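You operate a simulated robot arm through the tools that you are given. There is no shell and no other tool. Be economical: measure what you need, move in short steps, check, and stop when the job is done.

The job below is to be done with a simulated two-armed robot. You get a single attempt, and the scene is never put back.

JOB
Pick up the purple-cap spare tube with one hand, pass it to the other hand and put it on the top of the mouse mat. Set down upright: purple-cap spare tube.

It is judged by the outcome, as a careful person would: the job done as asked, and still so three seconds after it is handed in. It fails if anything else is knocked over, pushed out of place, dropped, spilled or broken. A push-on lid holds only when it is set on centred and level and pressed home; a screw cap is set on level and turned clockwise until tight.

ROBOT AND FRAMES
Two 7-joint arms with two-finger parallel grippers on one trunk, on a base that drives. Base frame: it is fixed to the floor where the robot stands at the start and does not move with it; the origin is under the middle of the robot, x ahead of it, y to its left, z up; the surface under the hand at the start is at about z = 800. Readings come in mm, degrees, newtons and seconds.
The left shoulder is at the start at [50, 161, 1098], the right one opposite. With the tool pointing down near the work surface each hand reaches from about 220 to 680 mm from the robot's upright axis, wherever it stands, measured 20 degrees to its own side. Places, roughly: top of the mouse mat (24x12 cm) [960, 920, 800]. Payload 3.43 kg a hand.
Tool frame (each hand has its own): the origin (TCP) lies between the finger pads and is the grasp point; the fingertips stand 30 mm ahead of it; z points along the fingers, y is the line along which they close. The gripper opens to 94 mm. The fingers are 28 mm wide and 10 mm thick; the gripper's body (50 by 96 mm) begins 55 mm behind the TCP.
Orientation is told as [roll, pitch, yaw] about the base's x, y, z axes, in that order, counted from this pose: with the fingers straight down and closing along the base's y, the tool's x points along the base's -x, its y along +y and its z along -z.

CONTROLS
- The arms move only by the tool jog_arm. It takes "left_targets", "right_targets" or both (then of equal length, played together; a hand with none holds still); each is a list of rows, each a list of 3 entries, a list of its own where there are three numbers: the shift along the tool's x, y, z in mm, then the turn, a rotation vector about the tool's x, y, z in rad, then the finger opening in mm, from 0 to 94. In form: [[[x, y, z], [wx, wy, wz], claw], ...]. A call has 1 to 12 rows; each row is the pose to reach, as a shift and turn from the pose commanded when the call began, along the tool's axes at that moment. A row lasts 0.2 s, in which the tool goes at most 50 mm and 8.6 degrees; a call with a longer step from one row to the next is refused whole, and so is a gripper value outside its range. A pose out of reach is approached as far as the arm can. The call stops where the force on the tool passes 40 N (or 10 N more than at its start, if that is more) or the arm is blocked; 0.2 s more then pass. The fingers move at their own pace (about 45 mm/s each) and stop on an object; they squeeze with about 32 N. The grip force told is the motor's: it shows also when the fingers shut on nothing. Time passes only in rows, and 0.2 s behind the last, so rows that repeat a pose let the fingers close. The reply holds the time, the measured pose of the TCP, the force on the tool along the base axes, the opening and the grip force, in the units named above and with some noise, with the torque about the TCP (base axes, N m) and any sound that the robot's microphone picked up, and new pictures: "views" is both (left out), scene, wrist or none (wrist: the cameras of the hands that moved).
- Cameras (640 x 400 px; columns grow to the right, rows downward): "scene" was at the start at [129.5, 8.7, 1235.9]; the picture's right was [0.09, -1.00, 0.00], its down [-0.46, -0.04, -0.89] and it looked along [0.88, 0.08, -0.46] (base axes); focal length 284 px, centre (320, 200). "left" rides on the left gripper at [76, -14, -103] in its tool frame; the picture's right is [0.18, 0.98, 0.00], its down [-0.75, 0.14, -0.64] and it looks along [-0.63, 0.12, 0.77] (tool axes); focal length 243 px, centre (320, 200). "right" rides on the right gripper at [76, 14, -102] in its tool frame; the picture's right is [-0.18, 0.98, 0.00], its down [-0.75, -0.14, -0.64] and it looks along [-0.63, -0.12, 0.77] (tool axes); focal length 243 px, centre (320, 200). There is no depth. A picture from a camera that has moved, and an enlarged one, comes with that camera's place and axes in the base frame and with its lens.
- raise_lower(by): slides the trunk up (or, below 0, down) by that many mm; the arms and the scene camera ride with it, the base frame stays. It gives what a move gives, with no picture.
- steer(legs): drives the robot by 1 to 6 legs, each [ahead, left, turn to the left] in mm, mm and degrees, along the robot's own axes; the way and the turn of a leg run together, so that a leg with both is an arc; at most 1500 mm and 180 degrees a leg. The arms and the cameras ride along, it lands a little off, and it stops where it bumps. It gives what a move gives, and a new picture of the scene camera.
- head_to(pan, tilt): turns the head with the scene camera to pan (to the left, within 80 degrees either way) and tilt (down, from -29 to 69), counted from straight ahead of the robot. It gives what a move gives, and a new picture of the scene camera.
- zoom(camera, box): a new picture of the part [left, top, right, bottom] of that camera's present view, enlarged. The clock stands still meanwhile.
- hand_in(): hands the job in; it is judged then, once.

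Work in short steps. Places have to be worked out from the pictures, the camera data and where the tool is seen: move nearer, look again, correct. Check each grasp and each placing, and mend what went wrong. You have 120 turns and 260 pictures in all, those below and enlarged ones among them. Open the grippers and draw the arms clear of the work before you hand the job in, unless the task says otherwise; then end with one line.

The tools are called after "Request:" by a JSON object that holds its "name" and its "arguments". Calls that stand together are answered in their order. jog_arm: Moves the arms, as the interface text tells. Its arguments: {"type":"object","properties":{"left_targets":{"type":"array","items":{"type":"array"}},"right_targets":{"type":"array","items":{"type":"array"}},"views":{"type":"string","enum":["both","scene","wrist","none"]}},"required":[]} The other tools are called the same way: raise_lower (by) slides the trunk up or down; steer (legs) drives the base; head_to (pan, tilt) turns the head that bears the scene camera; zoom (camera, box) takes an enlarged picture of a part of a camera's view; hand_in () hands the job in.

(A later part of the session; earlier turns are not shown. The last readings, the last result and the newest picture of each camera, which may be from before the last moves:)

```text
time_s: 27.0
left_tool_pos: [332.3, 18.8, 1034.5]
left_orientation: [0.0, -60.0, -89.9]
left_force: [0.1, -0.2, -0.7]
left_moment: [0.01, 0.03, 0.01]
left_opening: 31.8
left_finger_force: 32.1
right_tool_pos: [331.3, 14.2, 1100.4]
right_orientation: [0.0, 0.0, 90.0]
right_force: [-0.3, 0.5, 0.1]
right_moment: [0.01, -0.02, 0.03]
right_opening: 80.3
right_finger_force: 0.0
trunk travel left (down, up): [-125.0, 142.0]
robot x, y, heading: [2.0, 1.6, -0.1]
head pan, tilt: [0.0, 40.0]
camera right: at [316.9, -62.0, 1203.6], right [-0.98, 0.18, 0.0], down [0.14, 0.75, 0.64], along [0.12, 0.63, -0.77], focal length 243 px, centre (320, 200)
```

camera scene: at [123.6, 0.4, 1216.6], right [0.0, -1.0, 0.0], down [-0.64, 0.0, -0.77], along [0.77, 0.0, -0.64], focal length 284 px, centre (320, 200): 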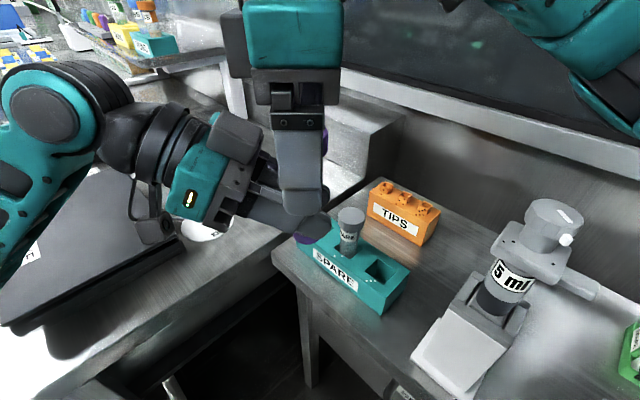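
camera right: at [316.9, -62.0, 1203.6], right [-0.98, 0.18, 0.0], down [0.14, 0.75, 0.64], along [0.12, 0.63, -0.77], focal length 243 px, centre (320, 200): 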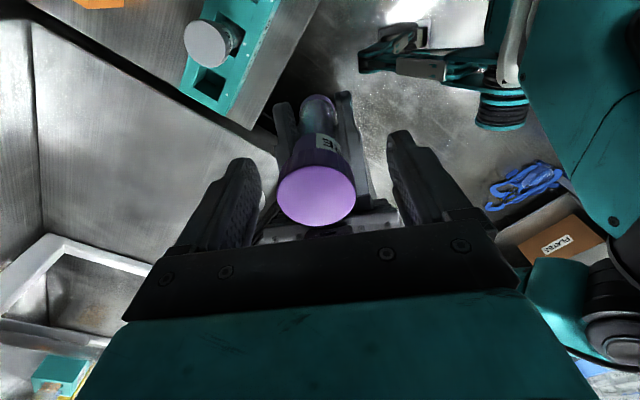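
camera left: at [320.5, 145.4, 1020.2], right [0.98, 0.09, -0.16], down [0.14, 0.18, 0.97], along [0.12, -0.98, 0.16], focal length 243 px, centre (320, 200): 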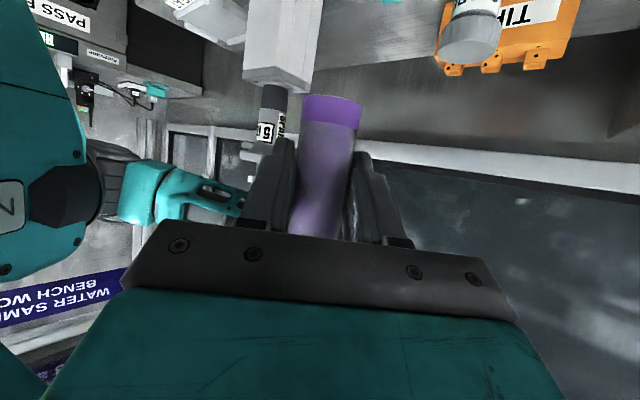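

Right moves as asked. Withdraw it sideways (−y) with the fingers straddling the cap, slightly up.

Request:
{"name": "jog_arm", "arguments": {"right_targets": [[[20, 0, 0], [0, 0, 0], 80], [[45, 0, 0], [0, 0, 0], 80], [[75, 0, -5], [0, 0, 0], 80], [[110, 0, -10], [0, 0, 0], 80], [[140, 0, -15], [0, 0, 0], 80], [[140, 0, -15], [0, 0, 0], 80]]}}

```text
time_s: 28.4
left_tool_pos: [332.9, 18.2, 1035.5]
left_orientation: [0.0, -60.0, -89.8]
left_force: [-0.1, -0.3, 0.6]
left_moment: [0.01, 0.0, -0.02]
left_opening: 32.1
left_finger_force: 31.8
right_tool_pos: [293.9, -106.5, 1106.1]
right_orientation: [0.0, 0.0, 89.9]
right_force: [-0.1, 0.0, -0.9]
right_moment: [0.03, 0.01, -0.03]
right_opening: 79.9
right_finger_force: 0.0
right hand out of reach, approached as far as the arm can: row 2, 3, 4, 5, 6
trunk travel left (down, up): [-125.0, 142.0]
robot x, y, heading: [1.4, 1.3, -0.1]
head pan, tilt: [0.0, 40.0]
camera scene: at [123.6, 0.4, 1216.6], right [0.0, -1.0, 0.0], down [-0.64, 0.0, -0.77], along [0.77, 0.0, -0.64], focal length 284 px, centre (320, 200)
camera right: at [280.2, -181.8, 1209.7], right [-0.98, 0.19, 0.0], down [0.14, 0.75, 0.64], along [0.12, 0.63, -0.77], focal length 243 px, centre (320, 200)
```

scene: 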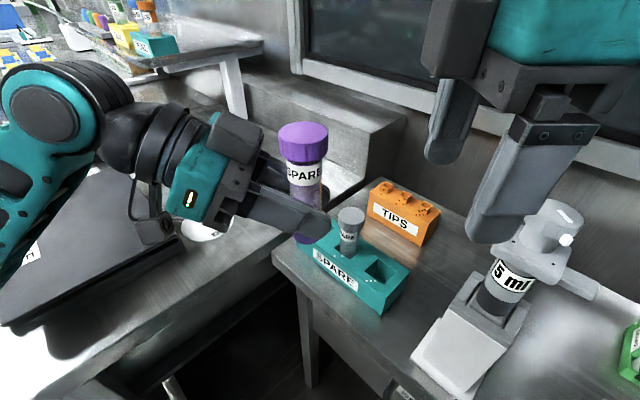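
right: 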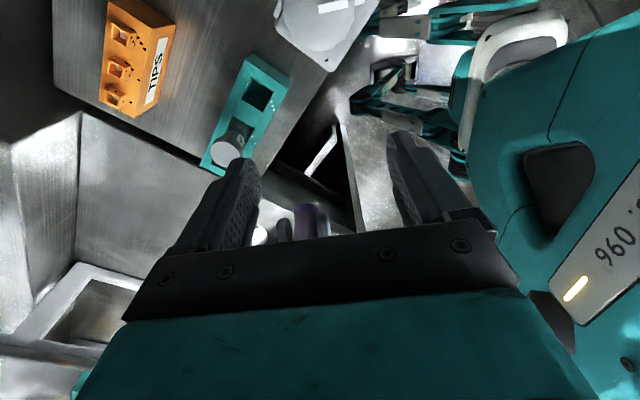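

Handover complete, tube upright in the left hand. Fold the right hand back to yaw 0 and look towards the mat.

Request:
{"name": "jog_arm", "arguments": {"right_targets": [[[0, 0, 0], [0, 0, 0.143], 60], [[0, 0, 0], [0, 0, 0.286], 60], [[0, 0, 0], [0, 0, 0.428], 60], [[0, 0, 0], [0, 0, 0.571], 60], [[0, 0, 0], [0, 0, 0.714], 60], [[0, 0, 0], [0, 0, 0.857], 60], [[0, 0, 0], [0, 0, 1.0], 60], [[0, 0, 0], [0, 0, 1.142], 60], [[0, 0, 0], [0, 0, 1.285], 60], [[0, 0, 0], [0, 0, 1.428], 60], [[0, 0, 0], [0, 0, 1.571], 60], [[0, 0, 0], [0, 0, 1.571], 60]], "views": "none"}}

Request:
{"name": "head_to", "arguments": {"pan": 42, "tilt": 25}}

Request:
{"name": "zoom", "arguments": {"camera": "scene", "box": [240, 110, 480, 260]}}

```text
time_s: 31.0
left_tool_pos: [333.5, 18.0, 1036.5]
left_orientation: [0.0, -60.1, -89.9]
left_force: [0.0, -0.1, -0.1]
left_moment: [-0.01, -0.01, 0.05]
left_opening: 32.0
left_finger_force: 32.2
right_tool_pos: [294.4, -106.0, 1107.0]
right_orientation: [0.0, 0.0, -0.3]
right_force: [-0.1, -0.4, -0.3]
right_moment: [0.02, -0.01, -0.01]
right_opening: 60.1
right_finger_force: 0.1
trunk travel left (down, up): [-125.0, 142.0]
robot x, y, heading: [0.8, -1.8, 0.1]
head pan, tilt: [0.0, 40.0]
```

```text
time_s: 32.1
left_tool_pos: [332.4, 18.0, 1035.3]
left_orientation: [0.0, -60.0, -89.9]
left_force: [-0.1, 0.4, -0.7]
left_moment: [-0.02, 0.01, 0.0]
left_opening: 32.1
left_finger_force: 32.0
right_tool_pos: [294.0, -106.5, 1107.1]
right_orientation: [0.0, 0.0, 0.0]
right_force: [-0.1, -0.2, 0.6]
right_moment: [-0.02, 0.01, 0.0]
right_opening: 60.0
right_finger_force: 0.0
trunk travel left (down, up): [-125.0, 142.0]
robot x, y, heading: [-4.4, 3.4, 0.0]
head pan, tilt: [42.0, 25.0]
camera scene: at [107.1, 62.0, 1239.9], right [0.67, -0.74, 0.0], down [-0.31, -0.28, -0.91], along [0.67, 0.61, -0.42], focal length 284 px, centre (320, 200)
```

scene: 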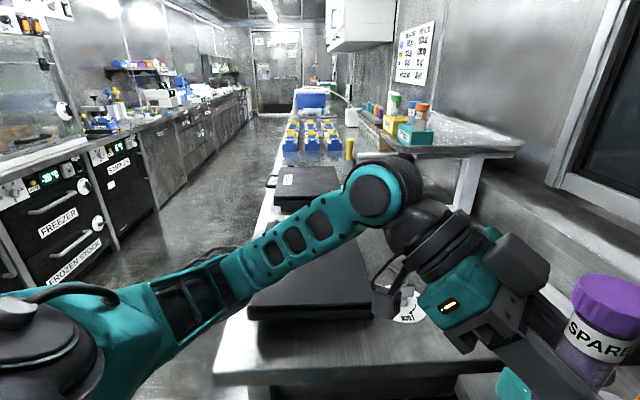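

```text
2.67 times, centred on (360, 185) of scene
camera zoom: at [107.1, 62.0, 1239.9], right [0.67, -0.74, 0.0], down [-0.31, -0.28, -0.91], along [0.67, 0.61, -0.42], focal length 758 px, centre (213, 240)
```

zoom: 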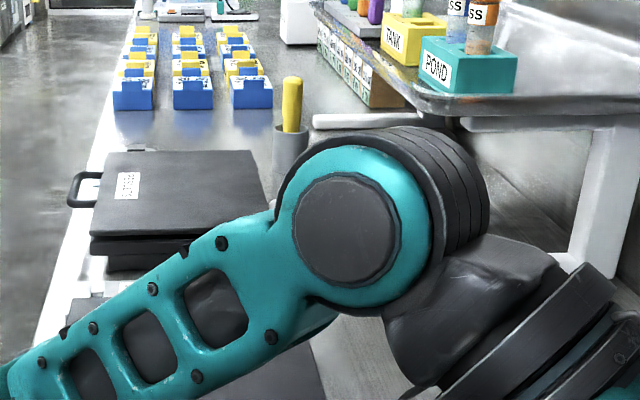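

The mat's expected spot lies around/behind the second black case on the long bench (which runs at 45°). I'll check the aisle to the left before driving there.

Request:
{"name": "head_to", "arguments": {"pan": 80, "tilt": 30}}

```text
time_s: 33.1
left_tool_pos: [333.8, 18.4, 1035.3]
left_orientation: [0.0, -59.9, -89.9]
left_force: [0.0, 0.0, -0.3]
left_moment: [-0.04, 0.0, 0.01]
left_opening: 32.0
left_finger_force: 32.7
right_tool_pos: [294.2, -105.3, 1106.4]
right_orientation: [0.0, 0.0, 0.0]
right_force: [-1.1, 0.3, -0.3]
right_moment: [0.05, 0.0, 0.02]
right_opening: 59.9
right_finger_force: 0.0
trunk travel left (down, up): [-125.0, 142.0]
robot x, y, heading: [0.7, -2.5, 0.0]
head pan, tilt: [80.0, 30.0]
camera scene: at [54.3, 89.5, 1232.0], right [0.98, -0.17, 0.0], down [-0.09, -0.49, -0.87], along [0.15, 0.85, -0.5], focal length 284 px, centre (320, 200)
```

scene: 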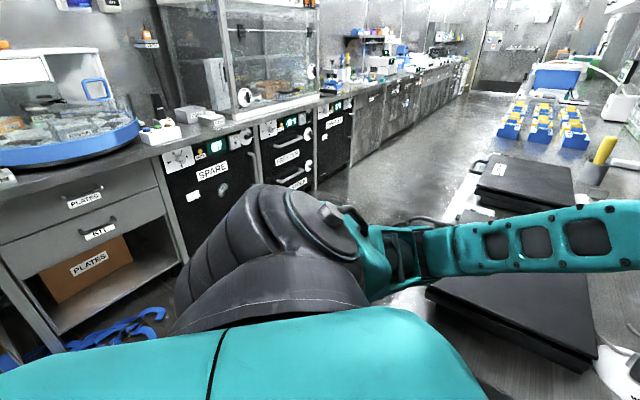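

The aisle is wide (counter at ~1.4 m from the bench line). Back off diagonally into the aisle first.

Request:
{"name": "steer", "arguments": {"legs": [[-424, 424, 0]]}}

Request:
{"name": "head_to", "arguments": {"pan": 35, "tilt": 25}}

```text
time_s: 37.4
left_tool_pos: [-84.1, 440.4, 1035.7]
left_orientation: [0.0, -60.0, -90.2]
left_force: [0.4, -0.3, -0.4]
left_moment: [0.04, -0.01, 0.0]
left_opening: 31.8
left_finger_force: 32.0
right_tool_pos: [-125.1, 316.6, 1106.3]
right_orientation: [-0.1, 0.0, -0.1]
right_force: [0.8, 0.6, -0.4]
right_moment: [-0.03, -0.01, -0.03]
right_opening: 60.0
right_finger_force: 0.0
trunk travel left (down, up): [-125.0, 142.0]
robot x, y, heading: [-419.0, 426.0, -0.3]
head pan, tilt: [80.0, 30.0]
camera scene: at [-363.5, 513.3, 1232.0], right [0.98, -0.18, 0.0], down [-0.09, -0.49, -0.87], along [0.15, 0.85, -0.5], focal length 284 px, centre (320, 200)
```

scene: 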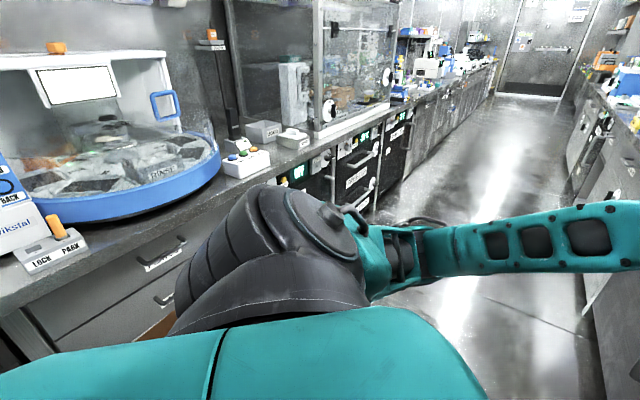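

```text
time_s: 38.5
left_tool_pos: [-83.6, 440.5, 1035.9]
left_orientation: [-0.2, -60.0, -90.1]
left_force: [0.2, -0.7, 0.2]
left_moment: [0.01, 0.0, 0.01]
left_opening: 31.9
left_finger_force: 32.1
right_tool_pos: [-124.5, 317.4, 1107.3]
right_orientation: [0.0, 0.0, -0.3]
right_force: [-0.1, -0.4, -1.0]
right_moment: [0.0, 0.01, -0.02]
right_opening: 60.0
right_finger_force: 0.1
trunk travel left (down, up): [-125.0, 142.0]
robot x, y, heading: [-420.2, 424.7, -0.4]
head pan, tilt: [35.0, 25.0]
camera scene: at [-303.8, 476.8, 1239.9], right [0.57, -0.82, 0.0], down [-0.35, -0.24, -0.91], along [0.74, 0.52, -0.42], focal length 284 px, centre (320, 200)
```

scene: 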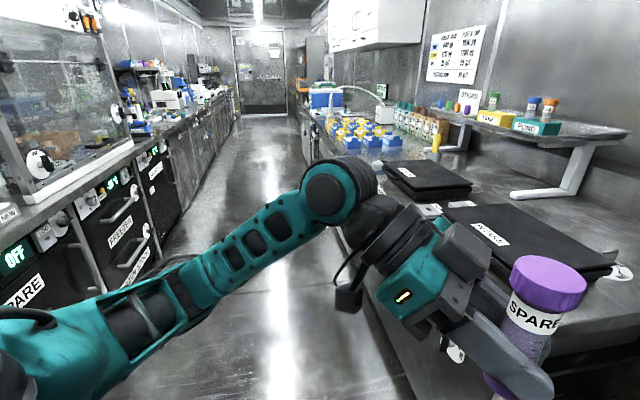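

Aisle is clear. Drive along the bench, then turn to face it.

Request:
{"name": "steer", "arguments": {"legs": [[865, 869, 0], [0, 0, -45]]}}

Request:
{"name": "head_to", "arguments": {"pan": 10, "tilt": 35}}

```text
time_s: 48.5
left_tool_pos: [711.6, 1065.7, 1035.4]
left_orientation: [0.0, -60.0, -134.0]
left_force: [-0.2, 0.2, 0.1]
left_moment: [0.02, 0.0, 0.0]
left_opening: 31.8
left_finger_force: 31.9
right_tool_pos: [597.6, 1005.3, 1106.7]
right_orientation: [0.1, 0.0, -44.0]
right_force: [-0.1, -0.6, 0.0]
right_moment: [-0.01, 0.04, 0.01]
right_opening: 59.9
right_finger_force: 0.0
trunk travel left (down, up): [-125.0, 142.0]
robot x, y, heading: [460.8, 1284.8, -44.1]
head pan, tilt: [35.0, 25.0]
camera scene: at [578.0, 1243.8, 1239.9], right [-0.16, -0.99, 0.0], down [-0.42, 0.07, -0.91], along [0.9, -0.14, -0.42], focal length 284 px, centre (320, 200)
```

scene: 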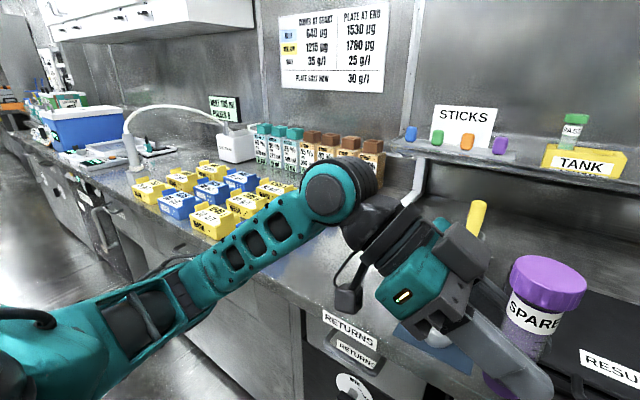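

```text
time_s: 49.4
left_tool_pos: [711.7, 1067.4, 1035.4]
left_orientation: [0.0, -60.0, -133.9]
left_force: [0.1, 0.1, 0.9]
left_moment: [0.0, 0.0, -0.04]
left_opening: 31.9
left_finger_force: 32.3
right_tool_pos: [597.7, 1006.2, 1106.9]
right_orientation: [0.1, 0.0, -44.0]
right_force: [0.2, 0.3, 0.6]
right_moment: [0.0, -0.01, -0.01]
right_opening: 59.7
right_finger_force: 0.0
trunk travel left (down, up): [-125.0, 142.0]
robot x, y, heading: [456.8, 1289.1, -43.9]
head pan, tilt: [10.0, 35.0]
camera scene: at [560.1, 1209.1, 1224.2], right [-0.56, -0.83, 0.0], down [-0.48, 0.32, -0.82], along [0.68, -0.46, -0.57], focal length 284 px, centre (320, 200)
```

scene: 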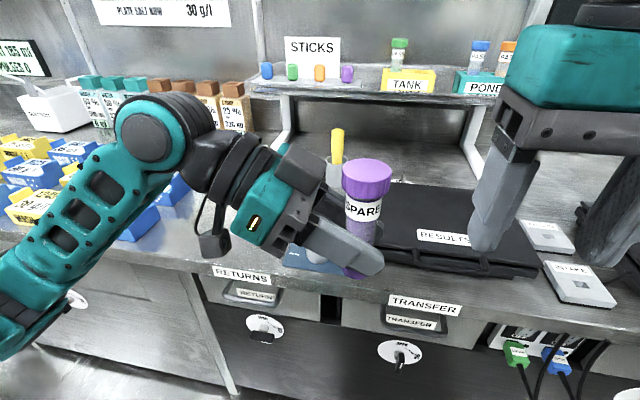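

A bluish mat is visible behind/under the left hand. Look with the right wrist camera and zoom.

Request:
{"name": "zoom", "arguments": {"camera": "scene", "box": [200, 130, 440, 290]}}

Request:
{"name": "zoom", "arguments": {"camera": "right", "box": [0, 0, 640, 400]}}

```text
2.50 times, centred on (320, 210) of scene
camera zoom: at [560.1, 1209.1, 1224.2], right [-0.56, -0.83, 0.0], down [-0.48, 0.32, -0.82], along [0.68, -0.46, -0.57], focal length 710 px, centre (320, 175)
```

zoom: 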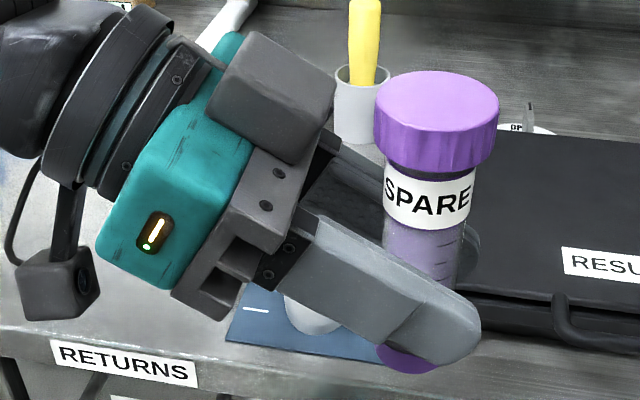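

```text
1.00 times, centred on (320, 200) of right (not enlarged: the box is as wide or as high as the picture)
camera zoom: at [552.5, 1068.5, 1210.1], right [0.82, 0.58, 0.0], down [0.44, -0.62, 0.64], along [0.37, -0.52, -0.77], focal length 243 px, centre (320, 200)
```

zoom: 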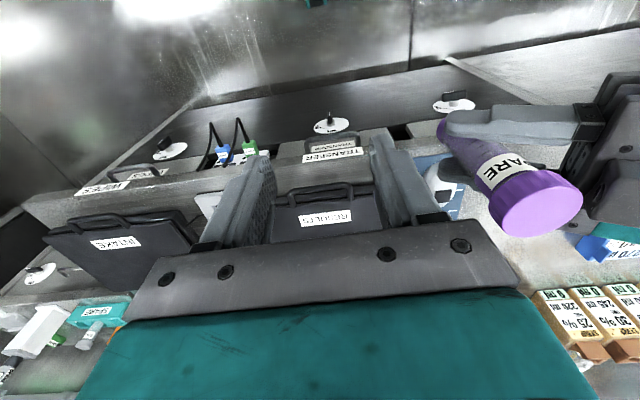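

The mat carries something white (a mouse). Raise the left hand to clear the view.

Request:
{"name": "jog_arm", "arguments": {"left_targets": [[[-26, 0, -15], [0, 0, 0], 5], [[-52, 0, -30], [0, 0, 0], 5], [[-78, 0, -45], [0, 0, 0], 5], [[-104, 0, -60], [0, 0, 0], 5], [[-130, 0, -75], [0, 0, 0], 5], [[-156, 0, -90], [0, 0, 0], 5], [[-156, 0, -90], [0, 0, 0], 5]], "views": "scene"}}

Request:
{"name": "zoom", "arguments": {"camera": "scene", "box": [230, 170, 430, 300]}}

```text
time_s: 51.0
left_tool_pos: [711.0, 1064.5, 1216.0]
left_orientation: [0.0, -60.0, -133.8]
left_force: [-0.4, -0.1, -0.5]
left_moment: [-0.02, 0.0, -0.01]
left_opening: 32.0
left_finger_force: 31.9
right_tool_pos: [598.2, 1004.6, 1106.2]
right_orientation: [0.0, 0.0, -44.0]
right_force: [0.5, -0.3, -0.3]
right_moment: [-0.01, 0.01, 0.0]
right_opening: 60.1
right_finger_force: 0.0
trunk travel left (down, up): [-125.0, 142.0]
robot x, y, heading: [459.0, 1288.7, -44.2]
head pan, tilt: [10.0, 35.0]
camera scene: at [560.1, 1209.1, 1224.2], right [-0.56, -0.83, 0.0], down [-0.48, 0.32, -0.82], along [0.68, -0.46, -0.57], focal length 284 px, centre (320, 200)
```

scene: 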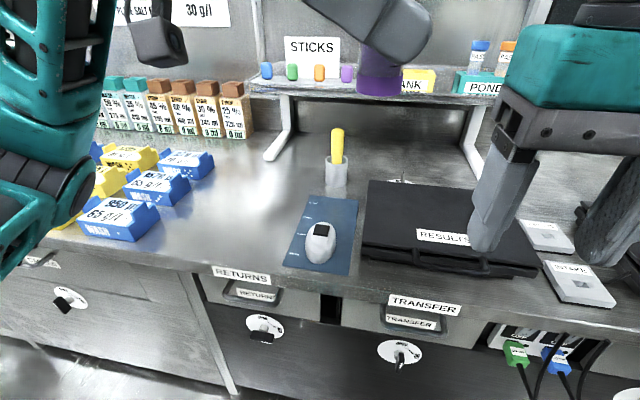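

```text
3.08 times, centred on (330, 235) of scene
camera zoom: at [560.1, 1209.1, 1224.2], right [-0.56, -0.83, 0.0], down [-0.48, 0.32, -0.82], along [0.68, -0.46, -0.57], focal length 874 px, centre (289, 92)
```

zoom: 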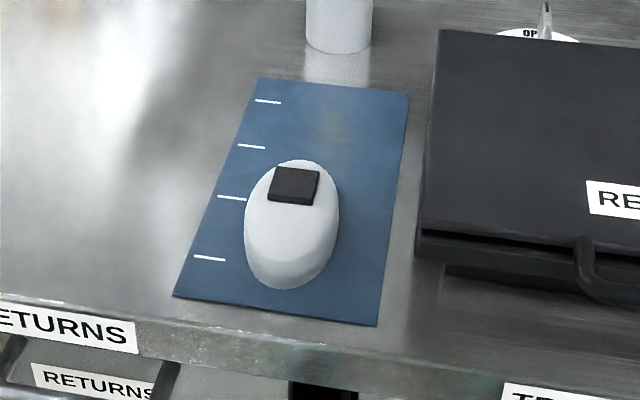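

The mat is clear now: centre ≈[961,921], mouse on its front half, back half free. Target for the tube: ≈[1006,874] (65 mm behind the centre). Drive 130 mm closer with the tube held high.

Request:
{"name": "steer", "arguments": {"legs": [[130, 0, 0]]}}

Request:
{"name": "head_to", "arguments": {"pan": 8, "tilt": 45}}

```text
time_s: 52.3
left_tool_pos: [805.3, 974.3, 1214.7]
left_orientation: [-0.1, -60.0, -133.8]
left_force: [-0.3, 0.0, -0.4]
left_moment: [-0.01, 0.03, 0.0]
left_opening: 32.1
left_finger_force: 32.4
right_tool_pos: [691.7, 914.3, 1106.5]
right_orientation: [0.1, 0.0, -44.0]
right_force: [0.9, -0.3, -0.1]
right_moment: [0.03, 0.03, 0.02]
right_opening: 60.0
right_finger_force: 0.1
trunk travel left (down, up): [-125.0, 142.0]
robot x, y, heading: [557.1, 1196.0, -44.0]
head pan, tilt: [10.0, 35.0]
camera scene: at [654.7, 1117.6, 1224.1], right [-0.56, -0.83, 0.0], down [-0.48, 0.32, -0.82], along [0.68, -0.46, -0.57], focal length 284 px, centre (320, 200)
```

scene: 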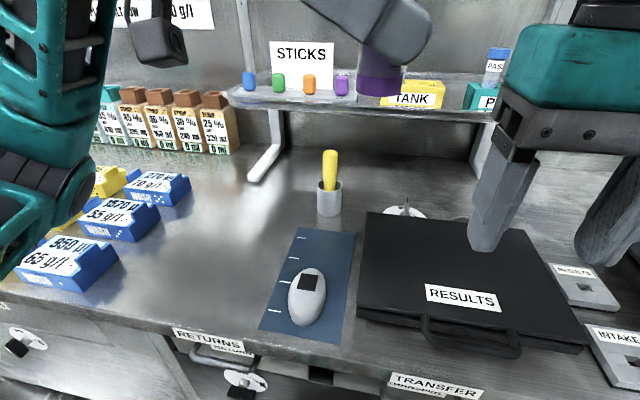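

```text
time_s: 53.0
left_tool_pos: [803.8, 975.0, 1214.7]
left_orientation: [0.0, -60.0, -133.8]
left_force: [-0.2, 0.1, 0.0]
left_moment: [-0.01, 0.02, -0.02]
left_opening: 32.0
left_finger_force: 31.8
right_tool_pos: [692.7, 914.6, 1106.9]
right_orientation: [-0.1, 0.0, -44.0]
right_force: [0.0, 1.1, 0.6]
right_moment: [-0.01, 0.01, 0.01]
right_opening: 60.3
right_finger_force: 0.1
trunk travel left (down, up): [-125.0, 142.0]
robot x, y, heading: [552.6, 1194.7, -43.9]
head pan, tilt: [8.0, 45.0]
camera scene: at [647.1, 1119.5, 1209.4], right [-0.59, -0.81, 0.0], down [-0.57, 0.42, -0.71], along [0.57, -0.42, -0.71], focal length 284 px, centre (320, 200)
```

scene: 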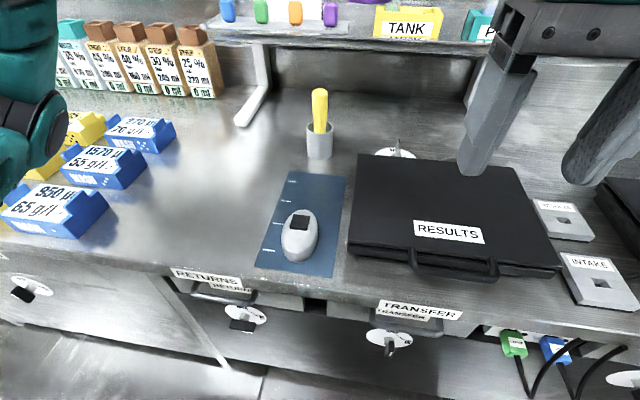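

Mat re-measured: centre ≈[959,924], mouse's rear end just past centre. Move the tube above the free back half, TCP to ≈[1008,879,1000].

Request:
{"name": "jog_arm", "arguments": {"left_targets": [[[28, 27, 6], [0, 0, 0], 5], [[56, 53, 11], [0, 0, 0], 5], [[83, 80, 17], [0, 0, 0], 5], [[111, 107, 23], [0, 0, 0], 5], [[139, 133, 28], [0, 0, 0], 5], [[167, 160, 34], [0, 0, 0], 5], [[194, 187, 39], [0, 0, 0], 5], [[222, 213, 45], [0, 0, 0], 5], [[222, 213, 45], [0, 0, 0], 5]]}}

```text
time_s: 55.0
left_tool_pos: [1008.5, 880.4, 998.3]
left_orientation: [0.0, -60.0, -133.9]
left_force: [-0.7, -0.1, -0.9]
left_moment: [-0.02, -0.02, -0.02]
left_opening: 32.2
left_finger_force: 32.0
right_tool_pos: [691.5, 913.7, 1106.0]
right_orientation: [0.0, 0.0, -44.0]
right_force: [0.6, 0.1, -0.5]
right_moment: [0.0, -0.02, -0.02]
right_opening: 60.0
right_finger_force: 0.1
trunk travel left (down, up): [-125.0, 142.0]
robot x, y, heading: [553.5, 1192.5, -44.2]
head pan, tilt: [8.0, 45.0]
camera scene: at [647.1, 1119.5, 1209.4], right [-0.59, -0.81, 0.0], down [-0.57, 0.42, -0.71], along [0.57, -0.42, -0.71], focal length 284 px, centre (320, 200)
camera left: at [1087.4, 980.8, 982.8], right [0.77, -0.62, -0.16], down [0.23, 0.03, 0.97], along [-0.59, -0.79, 0.16], focal length 243 px, centre (320, 200)
```

scene: 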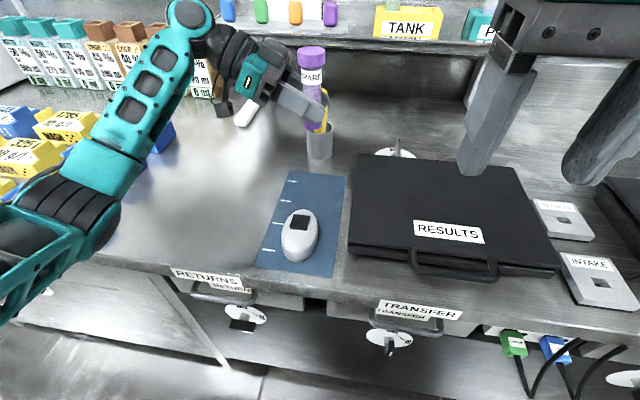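
left: 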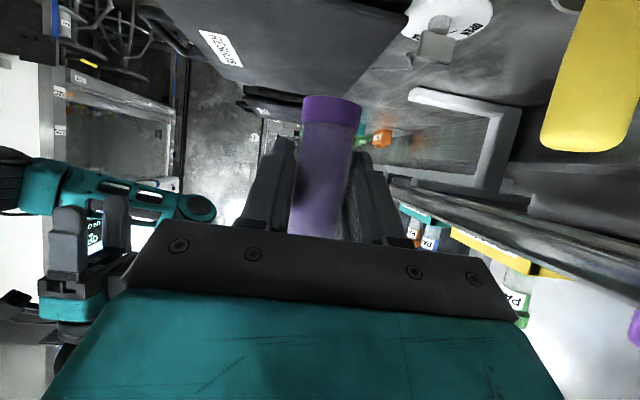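

On target with the tube vertical. Lower 110 mm and check clearances.

Request:
{"name": "jog_arm", "arguments": {"left_targets": [[[24, 0, 14], [0, 0, 0], 5], [[48, 0, 27.5], [0, 0, 0], 5], [[72, 0, 41], [0, 0, 0], 5], [[95.3, 0, 55], [0, 0, 0], 5], [[95.3, 0, 55], [0, 0, 0], 5]]}}

Request:
{"name": "zoom", "arguments": {"camera": "scene", "box": [160, 60, 400, 290]}}

```text
time_s: 56.2
left_tool_pos: [1009.4, 879.2, 888.9]
left_orientation: [0.1, -60.0, -134.0]
left_force: [-0.2, 0.3, -0.6]
left_moment: [-0.01, 0.0, -0.02]
left_opening: 32.2
left_finger_force: 32.4
right_tool_pos: [691.7, 914.1, 1106.5]
right_orientation: [-0.1, 0.0, -44.0]
right_force: [0.0, 0.7, -0.6]
right_moment: [0.02, -0.01, -0.01]
right_opening: 59.9
right_finger_force: 0.1
trunk travel left (down, up): [-125.0, 142.0]
robot x, y, heading: [553.0, 1194.8, -44.1]
head pan, tilt: [8.0, 45.0]
camera scene: at [647.1, 1119.5, 1209.4], right [-0.59, -0.81, 0.0], down [-0.57, 0.42, -0.71], along [0.57, -0.42, -0.71], focal length 284 px, centre (320, 200)
camera left: at [1087.6, 980.5, 873.3], right [0.77, -0.62, -0.16], down [0.23, 0.03, 0.97], along [-0.59, -0.79, 0.16], focal length 243 px, centre (320, 200)
```

scene: 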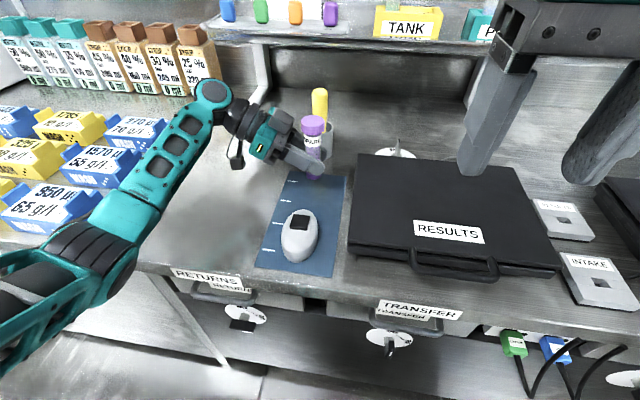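
left: 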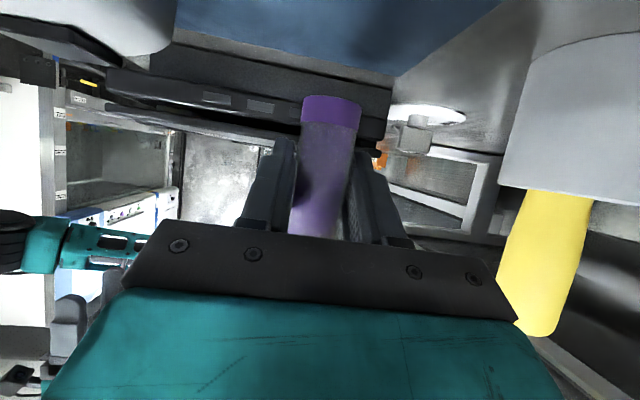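

```text
1.74 times, centred on (280, 175) of scene
camera zoom: at [647.1, 1119.5, 1209.4], right [-0.59, -0.81, 0.0], down [-0.57, 0.42, -0.71], along [0.57, -0.42, -0.71], focal length 494 px, centre (390, 244)
```

zoom: 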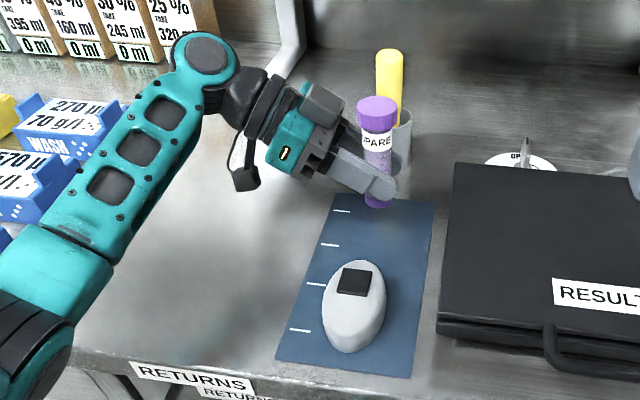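

Descent is going well; before the last 40 mm I check the left elbow's clearance over the blue trays from another viewpoint.

Request:
{"name": "head_to", "arguments": {"pan": 60, "tilt": 40}}

Request:
{"name": "zoom", "arguments": {"camera": "right", "box": [0, 0, 640, 400]}}

```text
time_s: 57.4
left_tool_pos: [1008.3, 879.1, 889.5]
left_orientation: [0.0, -60.0, -133.8]
left_force: [0.1, -0.2, -0.2]
left_moment: [-0.05, 0.01, -0.07]
left_opening: 32.0
left_finger_force: 32.2
right_tool_pos: [692.2, 913.3, 1106.2]
right_orientation: [-0.1, -0.1, -44.0]
right_force: [-0.4, 0.2, -0.9]
right_moment: [0.03, -0.01, -0.04]
right_opening: 60.0
right_finger_force: 0.0
trunk travel left (down, up): [-125.0, 142.0]
robot x, y, heading: [555.5, 1193.4, -43.9]
head pan, tilt: [60.0, 40.0]
camera scene: at [663.0, 1190.6, 1216.6], right [0.28, -0.96, 0.0], down [-0.62, -0.18, -0.77], along [0.74, 0.21, -0.64], focal length 284 px, centre (320, 200)
```

scene: 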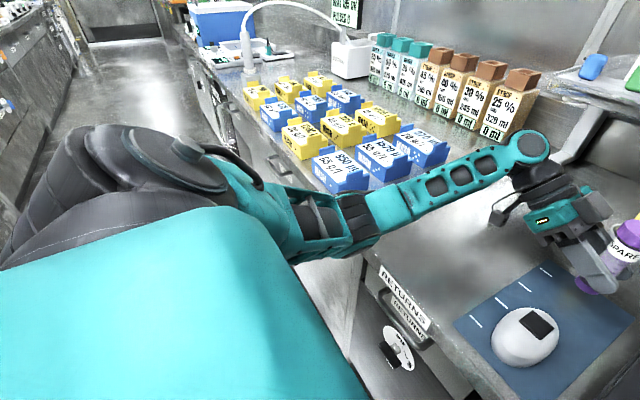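

```text
1.00 times, centred on (320, 200) of right (not enlarged: the box is as wide or as high as the picture)
camera zoom: at [646.7, 977.5, 1210.1], right [0.82, 0.58, 0.0], down [0.44, -0.62, 0.64], along [0.37, -0.52, -0.77], focal length 243 px, centre (320, 200)
```

zoom: 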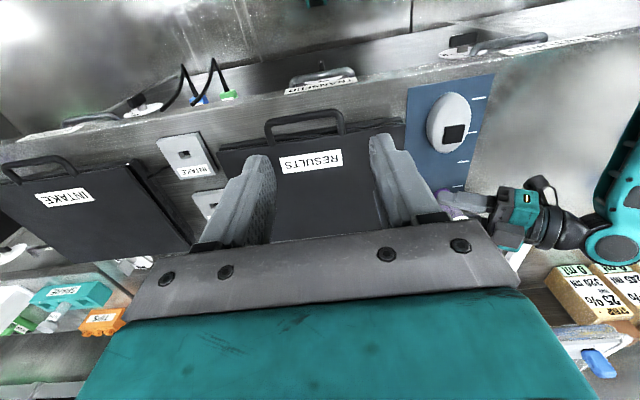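

Elbow triangulates to z≈951, outside the bench edge – clear. Lower 37 mm to just above the mat.

Request:
{"name": "head_to", "arguments": {"pan": 8, "tilt": 45}}

Request:
{"name": "jog_arm", "arguments": {"left_targets": [[[13, 0, 7.5], [0, 0, 0], 5], [[24, 0, 14], [0, 0, 0], 5], [[32, 0, 18.5], [0, 0, 0], 5], [[32, 0, 18.5], [0, 0, 0], 5]]}}

Request:
{"name": "zoom", "arguments": {"camera": "scene", "box": [230, 80, 380, 200]}}

```text
time_s: 58.6
left_tool_pos: [1007.7, 879.4, 889.0]
left_orientation: [0.0, -60.0, -133.9]
left_force: [0.0, 0.6, -0.1]
left_moment: [0.01, -0.04, 0.01]
left_opening: 32.0
left_finger_force: 31.8
right_tool_pos: [691.2, 914.1, 1106.4]
right_orientation: [0.0, -0.1, -44.1]
right_force: [0.8, 0.4, 0.4]
right_moment: [0.04, 0.01, -0.01]
right_opening: 59.7
right_finger_force: 0.0
trunk travel left (down, up): [-125.0, 142.0]
robot x, y, heading: [555.3, 1198.1, -44.3]
head pan, tilt: [8.0, 45.0]
camera scene: at [647.1, 1119.5, 1209.4], right [-0.59, -0.81, 0.0], down [-0.57, 0.42, -0.71], along [0.57, -0.42, -0.71], focal length 284 px, centre (320, 200)
```

scene: 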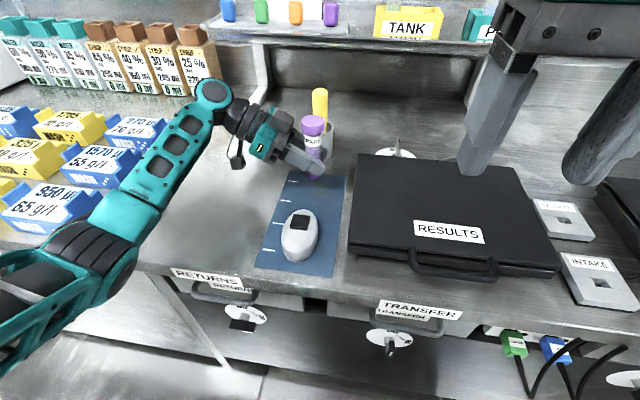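

```text
time_s: 59.6
left_tool_pos: [1008.7, 878.6, 852.6]
left_orientation: [-0.2, -60.0, -133.9]
left_force: [-0.9, -0.5, 0.0]
left_moment: [0.02, 0.03, -0.04]
left_opening: 31.9
left_finger_force: 31.9
right_tool_pos: [691.2, 914.5, 1106.8]
right_orientation: [0.0, 0.0, -44.0]
right_force: [0.4, -0.3, 0.6]
right_moment: [0.02, 0.01, -0.02]
right_opening: 60.0
right_finger_force: 0.0
trunk travel left (down, up): [-125.0, 142.0]
robot x, y, heading: [553.0, 1192.5, -44.0]
head pan, tilt: [8.0, 45.0]
camera scene: at [647.1, 1119.5, 1209.4], right [-0.59, -0.81, 0.0], down [-0.57, 0.42, -0.71], along [0.57, -0.42, -0.71], focal length 284 px, centre (320, 200)
camera left: at [1088.3, 980.2, 837.3], right [0.77, -0.62, -0.16], down [0.23, 0.03, 0.97], along [-0.59, -0.79, 0.16], focal length 243 px, centre (320, 200)
```

scene: 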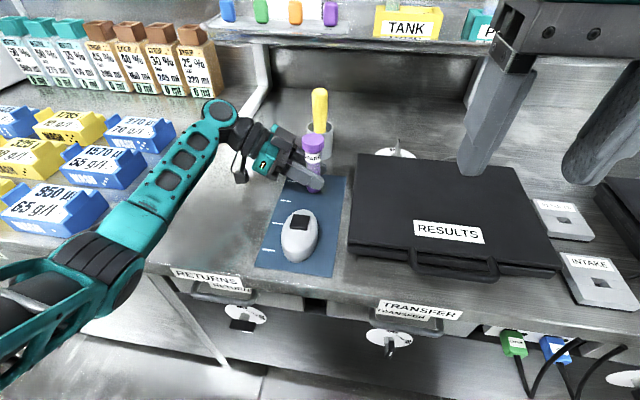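
left: 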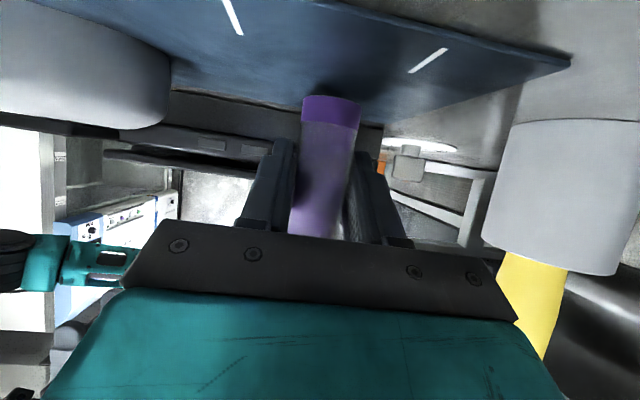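

```text
3.33 times, centred on (305, 140) of scene
camera zoom: at [647.1, 1119.5, 1209.4], right [-0.59, -0.81, 0.0], down [-0.57, 0.42, -0.71], along [0.57, -0.42, -0.71], focal length 947 px, centre (370, 400)
```

zoom: 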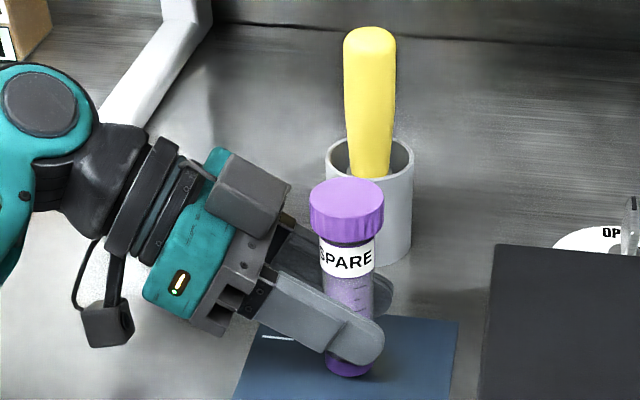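

Bottom is a few mm above the mat, within its free back half. Descend 6 mm in 1 mm steps, watching force.

Request:
{"name": "jog_arm", "arguments": {"left_targets": [[[0.87, 0, 0.5], [0, 0, 0], 5], [[1.73, 0, 1], [0, 0, 0], 5], [[2.6, 0, 1.5], [0, 0, 0], 5], [[3.46, 0, 2], [0, 0, 0], 5], [[3.46, 0, 2], [0, 0, 0], 5]], "views": "wrist"}}

```text
time_s: 60.8
left_tool_pos: [1008.3, 878.4, 848.8]
left_orientation: [0.0, -60.0, -133.9]
left_force: [-0.3, 0.2, -0.5]
left_moment: [0.01, -0.02, 0.01]
left_opening: 31.9
left_finger_force: 31.7
right_tool_pos: [691.9, 914.7, 1106.1]
right_orientation: [0.0, 0.0, -44.1]
right_force: [-0.4, 0.0, 1.1]
right_moment: [0.03, 0.0, 0.04]
right_opening: 59.8
right_finger_force: 0.1
trunk travel left (down, up): [-125.0, 142.0]
robot x, y, heading: [556.5, 1195.7, -44.2]
head pan, tilt: [8.0, 45.0]
camera left: at [1087.8, 980.2, 833.5], right [0.77, -0.62, -0.16], down [0.23, 0.03, 0.97], along [-0.59, -0.79, 0.16], focal length 243 px, centre (320, 200)
```

left: 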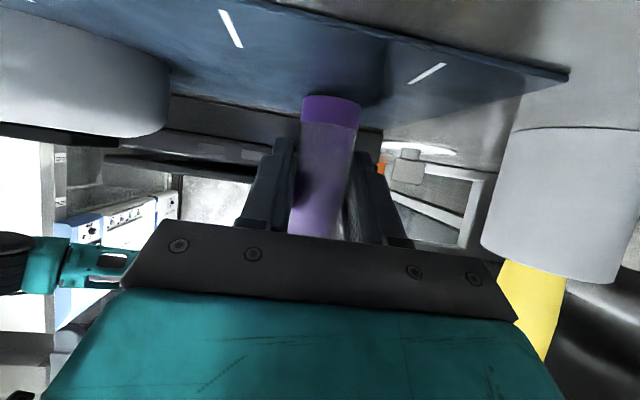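

No contact yet; continue down in 1 mm steps.

Request:
{"name": "jog_arm", "arguments": {"left_targets": [[[0.87, 0, 0.5], [0, 0, 0], 5], [[1.73, 0, 1], [0, 0, 0], 5], [[2.6, 0, 1.5], [0, 0, 0], 5], [[2.6, 0, 1.5], [0, 0, 0], 5]], "views": "wrist"}}

Request:
{"name": "zoom", "arguments": {"camera": "scene", "box": [270, 120, 350, 200]}}

```text
time_s: 61.8
left_tool_pos: [1007.6, 878.6, 846.3]
left_orientation: [-0.1, -60.1, -134.1]
left_force: [-0.1, -1.0, 1.1]
left_moment: [-0.01, 0.01, 0.02]
left_opening: 32.0
left_finger_force: 32.1
right_tool_pos: [692.5, 914.5, 1106.0]
right_orientation: [-0.1, 0.0, -44.0]
right_force: [0.1, -0.2, 0.3]
right_moment: [-0.01, 0.02, -0.01]
right_opening: 60.1
right_finger_force: 0.1
trunk travel left (down, up): [-125.0, 142.0]
robot x, y, heading: [554.6, 1194.4, -43.9]
head pan, tilt: [8.0, 45.0]
camera left: at [1087.1, 980.8, 830.6], right [0.77, -0.62, -0.16], down [0.23, 0.03, 0.97], along [-0.59, -0.79, 0.16], focal length 243 px, centre (320, 200)
```

left: 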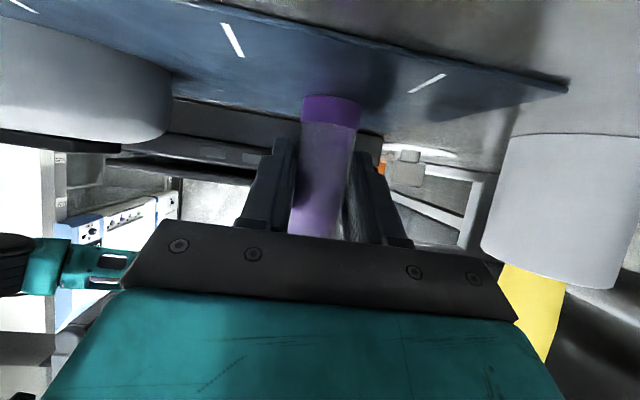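

```text
5.00 times, centred on (310, 160) of scene
camera zoom: at [647.0, 1119.5, 1209.4], right [-0.59, -0.81, 0.0], down [-0.57, 0.42, -0.71], along [0.57, -0.42, -0.71], focal length 1420 px, centre (370, 400)
```

zoom: 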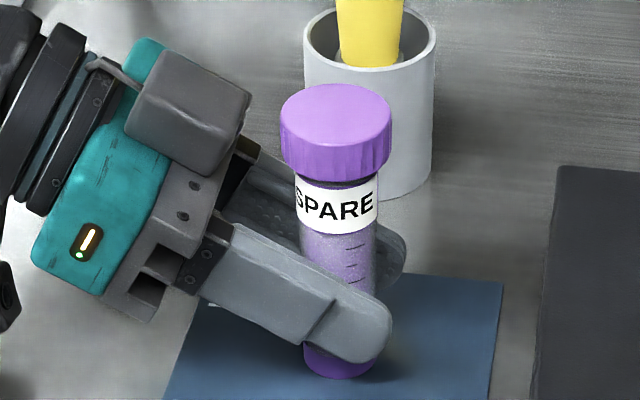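

Still no clear load; continue a few more mm.

Request:
{"name": "jog_arm", "arguments": {"left_targets": [[[0.87, 0, 0.5], [0, 0, 0], 5], [[1.73, 0, 1], [0, 0, 0], 5], [[1.73, 0, 1], [0, 0, 0], 5]], "views": "none"}}

Request:
{"name": "jog_arm", "arguments": {"left_targets": [[[0.87, 0, 0.5], [0, 0, 0], 5], [[1.3, 0, 0.75], [0, 0, 0], 5], [[1.3, 0, 0.75], [0, 0, 0], 5]], "views": "wrist"}}

```text
time_s: 62.6
left_tool_pos: [1007.4, 878.6, 845.8]
left_orientation: [0.4, -60.1, -134.2]
left_force: [0.7, 3.5, 10.7]
left_moment: [0.14, 0.08, 0.01]
left_opening: 32.0
left_finger_force: 31.7
right_tool_pos: [690.5, 913.8, 1107.2]
right_orientation: [0.0, 0.0, -44.1]
right_force: [0.0, 0.9, 0.1]
right_moment: [0.0, 0.02, -0.06]
right_opening: 60.0
right_finger_force: 0.0
trunk travel left (down, up): [-125.0, 142.0]
robot x, y, heading: [552.6, 1195.1, -44.2]
head pan, tilt: [8.0, 45.0]
```

```text
time_s: 63.4
left_tool_pos: [1006.9, 880.3, 845.4]
left_orientation: [0.7, -60.2, -134.4]
left_force: [3.0, -1.7, 21.9]
left_moment: [-0.02, -0.01, 0.0]
left_opening: 31.8
left_finger_force: 32.6
right_tool_pos: [691.1, 915.1, 1108.3]
right_orientation: [0.0, 0.0, -44.0]
right_force: [0.6, 0.0, 0.4]
right_moment: [0.01, 0.03, 0.01]
right_opening: 60.0
right_finger_force: 0.0
trunk travel left (down, up): [-125.0, 142.0]
robot x, y, heading: [556.6, 1195.4, -44.1]
head pan, tilt: [8.0, 45.0]
camera left: at [1087.0, 980.6, 829.9], right [0.77, -0.62, -0.15], down [0.22, 0.04, 0.97], along [-0.59, -0.79, 0.17], focal length 243 px, centre (320, 200)
```

left: 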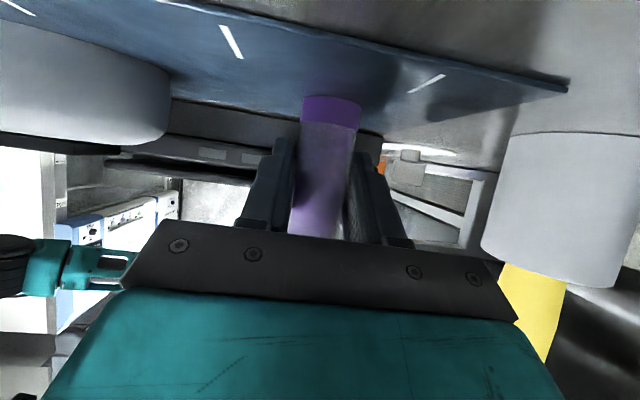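

Contact made (22 N). Ease up 2 mm to a light touch.

Request:
{"name": "jog_arm", "arguments": {"left_targets": [[[-0.87, 0, -0.5], [0, 0, 0], 5], [[-1.7, 0, -1], [0, 0, 0], 5], [[-1.7, 0, -1], [0, 0, 0], 5]], "views": "none"}}

```text
time_s: 64.2
left_tool_pos: [1007.4, 879.2, 845.8]
left_orientation: [0.3, -60.0, -134.2]
left_force: [4.6, -1.3, 19.2]
left_moment: [-0.01, 0.01, -0.01]
left_opening: 32.1
left_finger_force: 32.4
right_tool_pos: [691.0, 915.8, 1107.4]
right_orientation: [0.0, -0.1, -44.0]
right_force: [0.4, 0.6, 0.5]
right_moment: [0.01, 0.01, 0.01]
right_opening: 60.1
right_finger_force: 0.1
trunk travel left (down, up): [-125.0, 142.0]
robot x, y, heading: [551.7, 1194.8, -43.9]
head pan, tilt: [8.0, 45.0]
```

Request:
{"name": "jog_arm", "arguments": {"left_targets": [[[-0.87, 0, -0.5], [0, 0, 0], 5], [[-1.3, 0, -0.75], [0, 0, 0], 5], [[-1.3, 0, -0.75], [0, 0, 0], 5]], "views": "none"}}

```text
time_s: 65.0
left_tool_pos: [1006.5, 878.5, 845.5]
left_orientation: [-0.1, -60.0, -133.8]
left_force: [1.3, -3.2, 10.2]
left_moment: [-0.14, 0.13, 0.03]
left_opening: 31.9
left_finger_force: 31.7
right_tool_pos: [691.4, 914.9, 1106.1]
right_orientation: [0.0, -0.2, -44.1]
right_force: [-0.1, 0.1, 0.1]
right_moment: [0.01, 0.0, 0.01]
right_opening: 60.2
right_finger_force: 0.0
trunk travel left (down, up): [-125.0, 142.0]
robot x, y, heading: [553.7, 1193.1, -44.1]
head pan, tilt: [8.0, 45.0]
```

Light contact and level orientation. Open the fingers gently, staying put.

Request:
{"name": "jog_arm", "arguments": {"left_targets": [[[-0.3, 0, -0.2], [0, 0, 0], 34], [[-0.3, 0, -0.2], [0, 0, 0], 38], [[-0.3, 0, -0.2], [0, 0, 0], 44], [[-0.3, 0, -0.2], [0, 0, 0], 52], [[-0.3, 0, -0.2], [0, 0, 0], 60], [[-0.3, 0, -0.2], [0, 0, 0], 60]]}}

Request:
{"name": "zoom", "arguments": {"camera": "scene", "box": [230, 100, 370, 240]}}

```text
time_s: 66.4
left_tool_pos: [1007.7, 878.7, 845.9]
left_orientation: [0.1, -60.0, -133.9]
left_force: [0.4, 0.1, -1.5]
left_moment: [-0.04, 0.0, 0.02]
left_opening: 59.7
left_finger_force: 0.1
right_tool_pos: [691.9, 914.2, 1106.6]
right_orientation: [0.0, 0.0, -44.1]
right_force: [-0.1, -0.6, 0.3]
right_moment: [-0.02, 0.03, -0.02]
right_opening: 59.9
right_finger_force: 0.0
trunk travel left (down, up): [-125.0, 142.0]
robot x, y, heading: [551.3, 1191.7, -44.1]
head pan, tilt: [8.0, 45.0]
camera scene: at [647.0, 1119.5, 1209.4], right [-0.59, -0.81, 0.0], down [-0.57, 0.42, -0.71], along [0.57, -0.42, -0.71], focal length 284 px, centre (320, 200)
camera left: at [1087.3, 980.6, 830.8], right [0.77, -0.62, -0.16], down [0.23, 0.03, 0.97], along [-0.59, -0.79, 0.16], focal length 243 px, centre (320, 200)
```

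scene: 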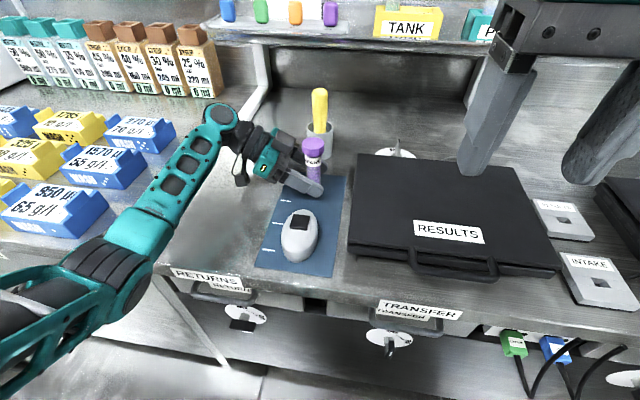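
left: 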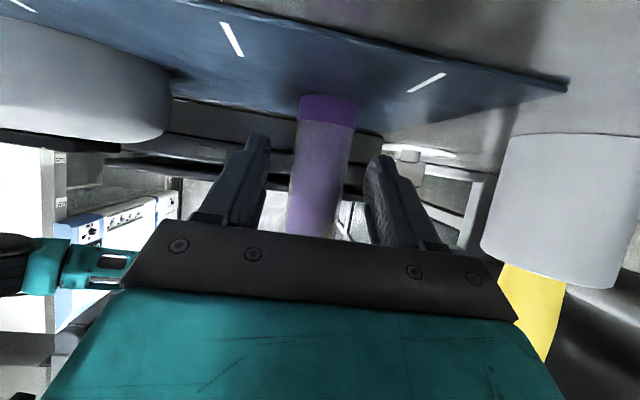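

```text
2.86 times, centred on (300, 170) of scene
camera zoom: at [647.0, 1119.5, 1209.4], right [-0.59, -0.81, 0.0], down [-0.57, 0.42, -0.71], along [0.57, -0.42, -0.71], focal length 812 px, centre (377, 286)
```

zoom: 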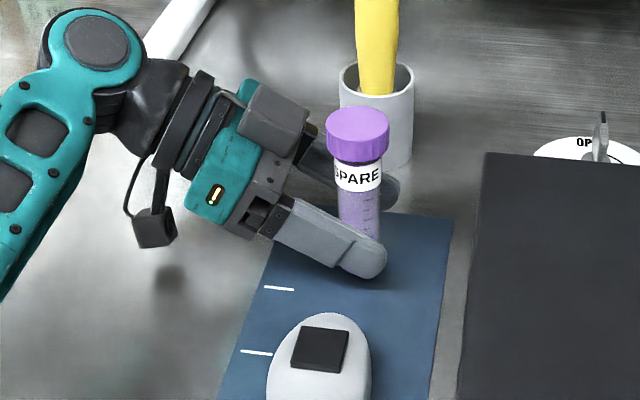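

Tube stands free between the open fingers. Withdraw horizontally to the left 90 mm, then raise.

Request:
{"name": "jog_arm", "arguments": {"left_targets": [[[7.5, 0, -13], [0, 0, 0], 60], [[17.5, 0, -30], [0, 0, 0], 60], [[30, 0, -52], [0, 0, 0], 60], [[45, 0, -78], [0, 0, 0], 60], [[19, 0, -93], [0, 0, 0], 60], [[-7, 0, -108], [0, 0, 0], 60], [[-42, 0, -128], [0, 0, 0], 60], [[-77, 0, -148], [0, 0, 0], 60], [[-77, 0, -148], [0, 0, 0], 60]], "views": "scene"}}

Request:
{"name": "zoom", "arguments": {"camera": "scene", "box": [230, 100, 370, 240]}}

```text
time_s: 68.4
left_tool_pos: [1070.8, 941.8, 987.0]
left_orientation: [-0.1, -60.0, -133.9]
left_force: [0.1, -0.5, 0.0]
left_moment: [0.03, 0.0, -0.04]
left_opening: 60.1
left_finger_force: 0.1
right_tool_pos: [691.2, 914.4, 1106.7]
right_orientation: [0.0, 0.0, -44.0]
right_force: [0.3, 0.2, 0.2]
right_moment: [-0.02, -0.03, -0.02]
right_opening: 59.8
right_finger_force: 0.1
trunk travel left (down, up): [-125.0, 142.0]
robot x, y, heading: [554.6, 1197.3, -44.0]
head pan, tilt: [8.0, 45.0]
camera scene: at [647.1, 1119.5, 1209.3], right [-0.59, -0.81, 0.0], down [-0.57, 0.42, -0.71], along [0.57, -0.42, -0.71], focal length 284 px, centre (320, 200)
```

scene: 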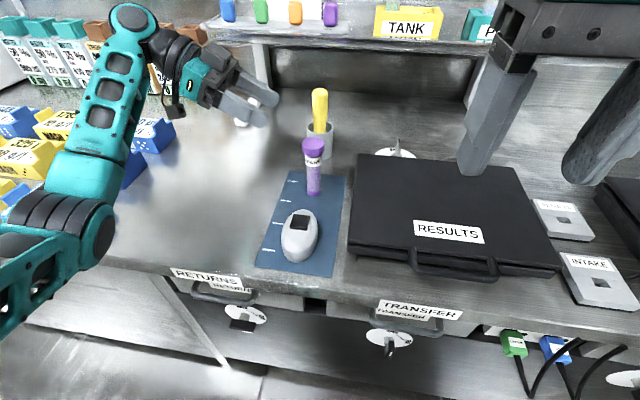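

```text
2.86 times, centred on (300, 170) of scene
camera zoom: at [647.1, 1119.5, 1209.3], right [-0.59, -0.81, 0.0], down [-0.57, 0.42, -0.71], along [0.57, -0.42, -0.71], focal length 812 px, centre (377, 286)
```

zoom: 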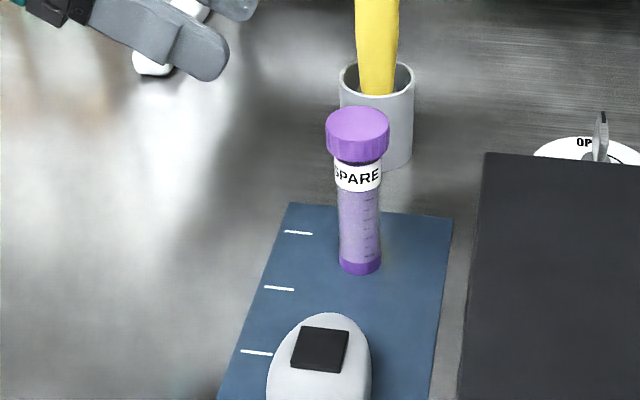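

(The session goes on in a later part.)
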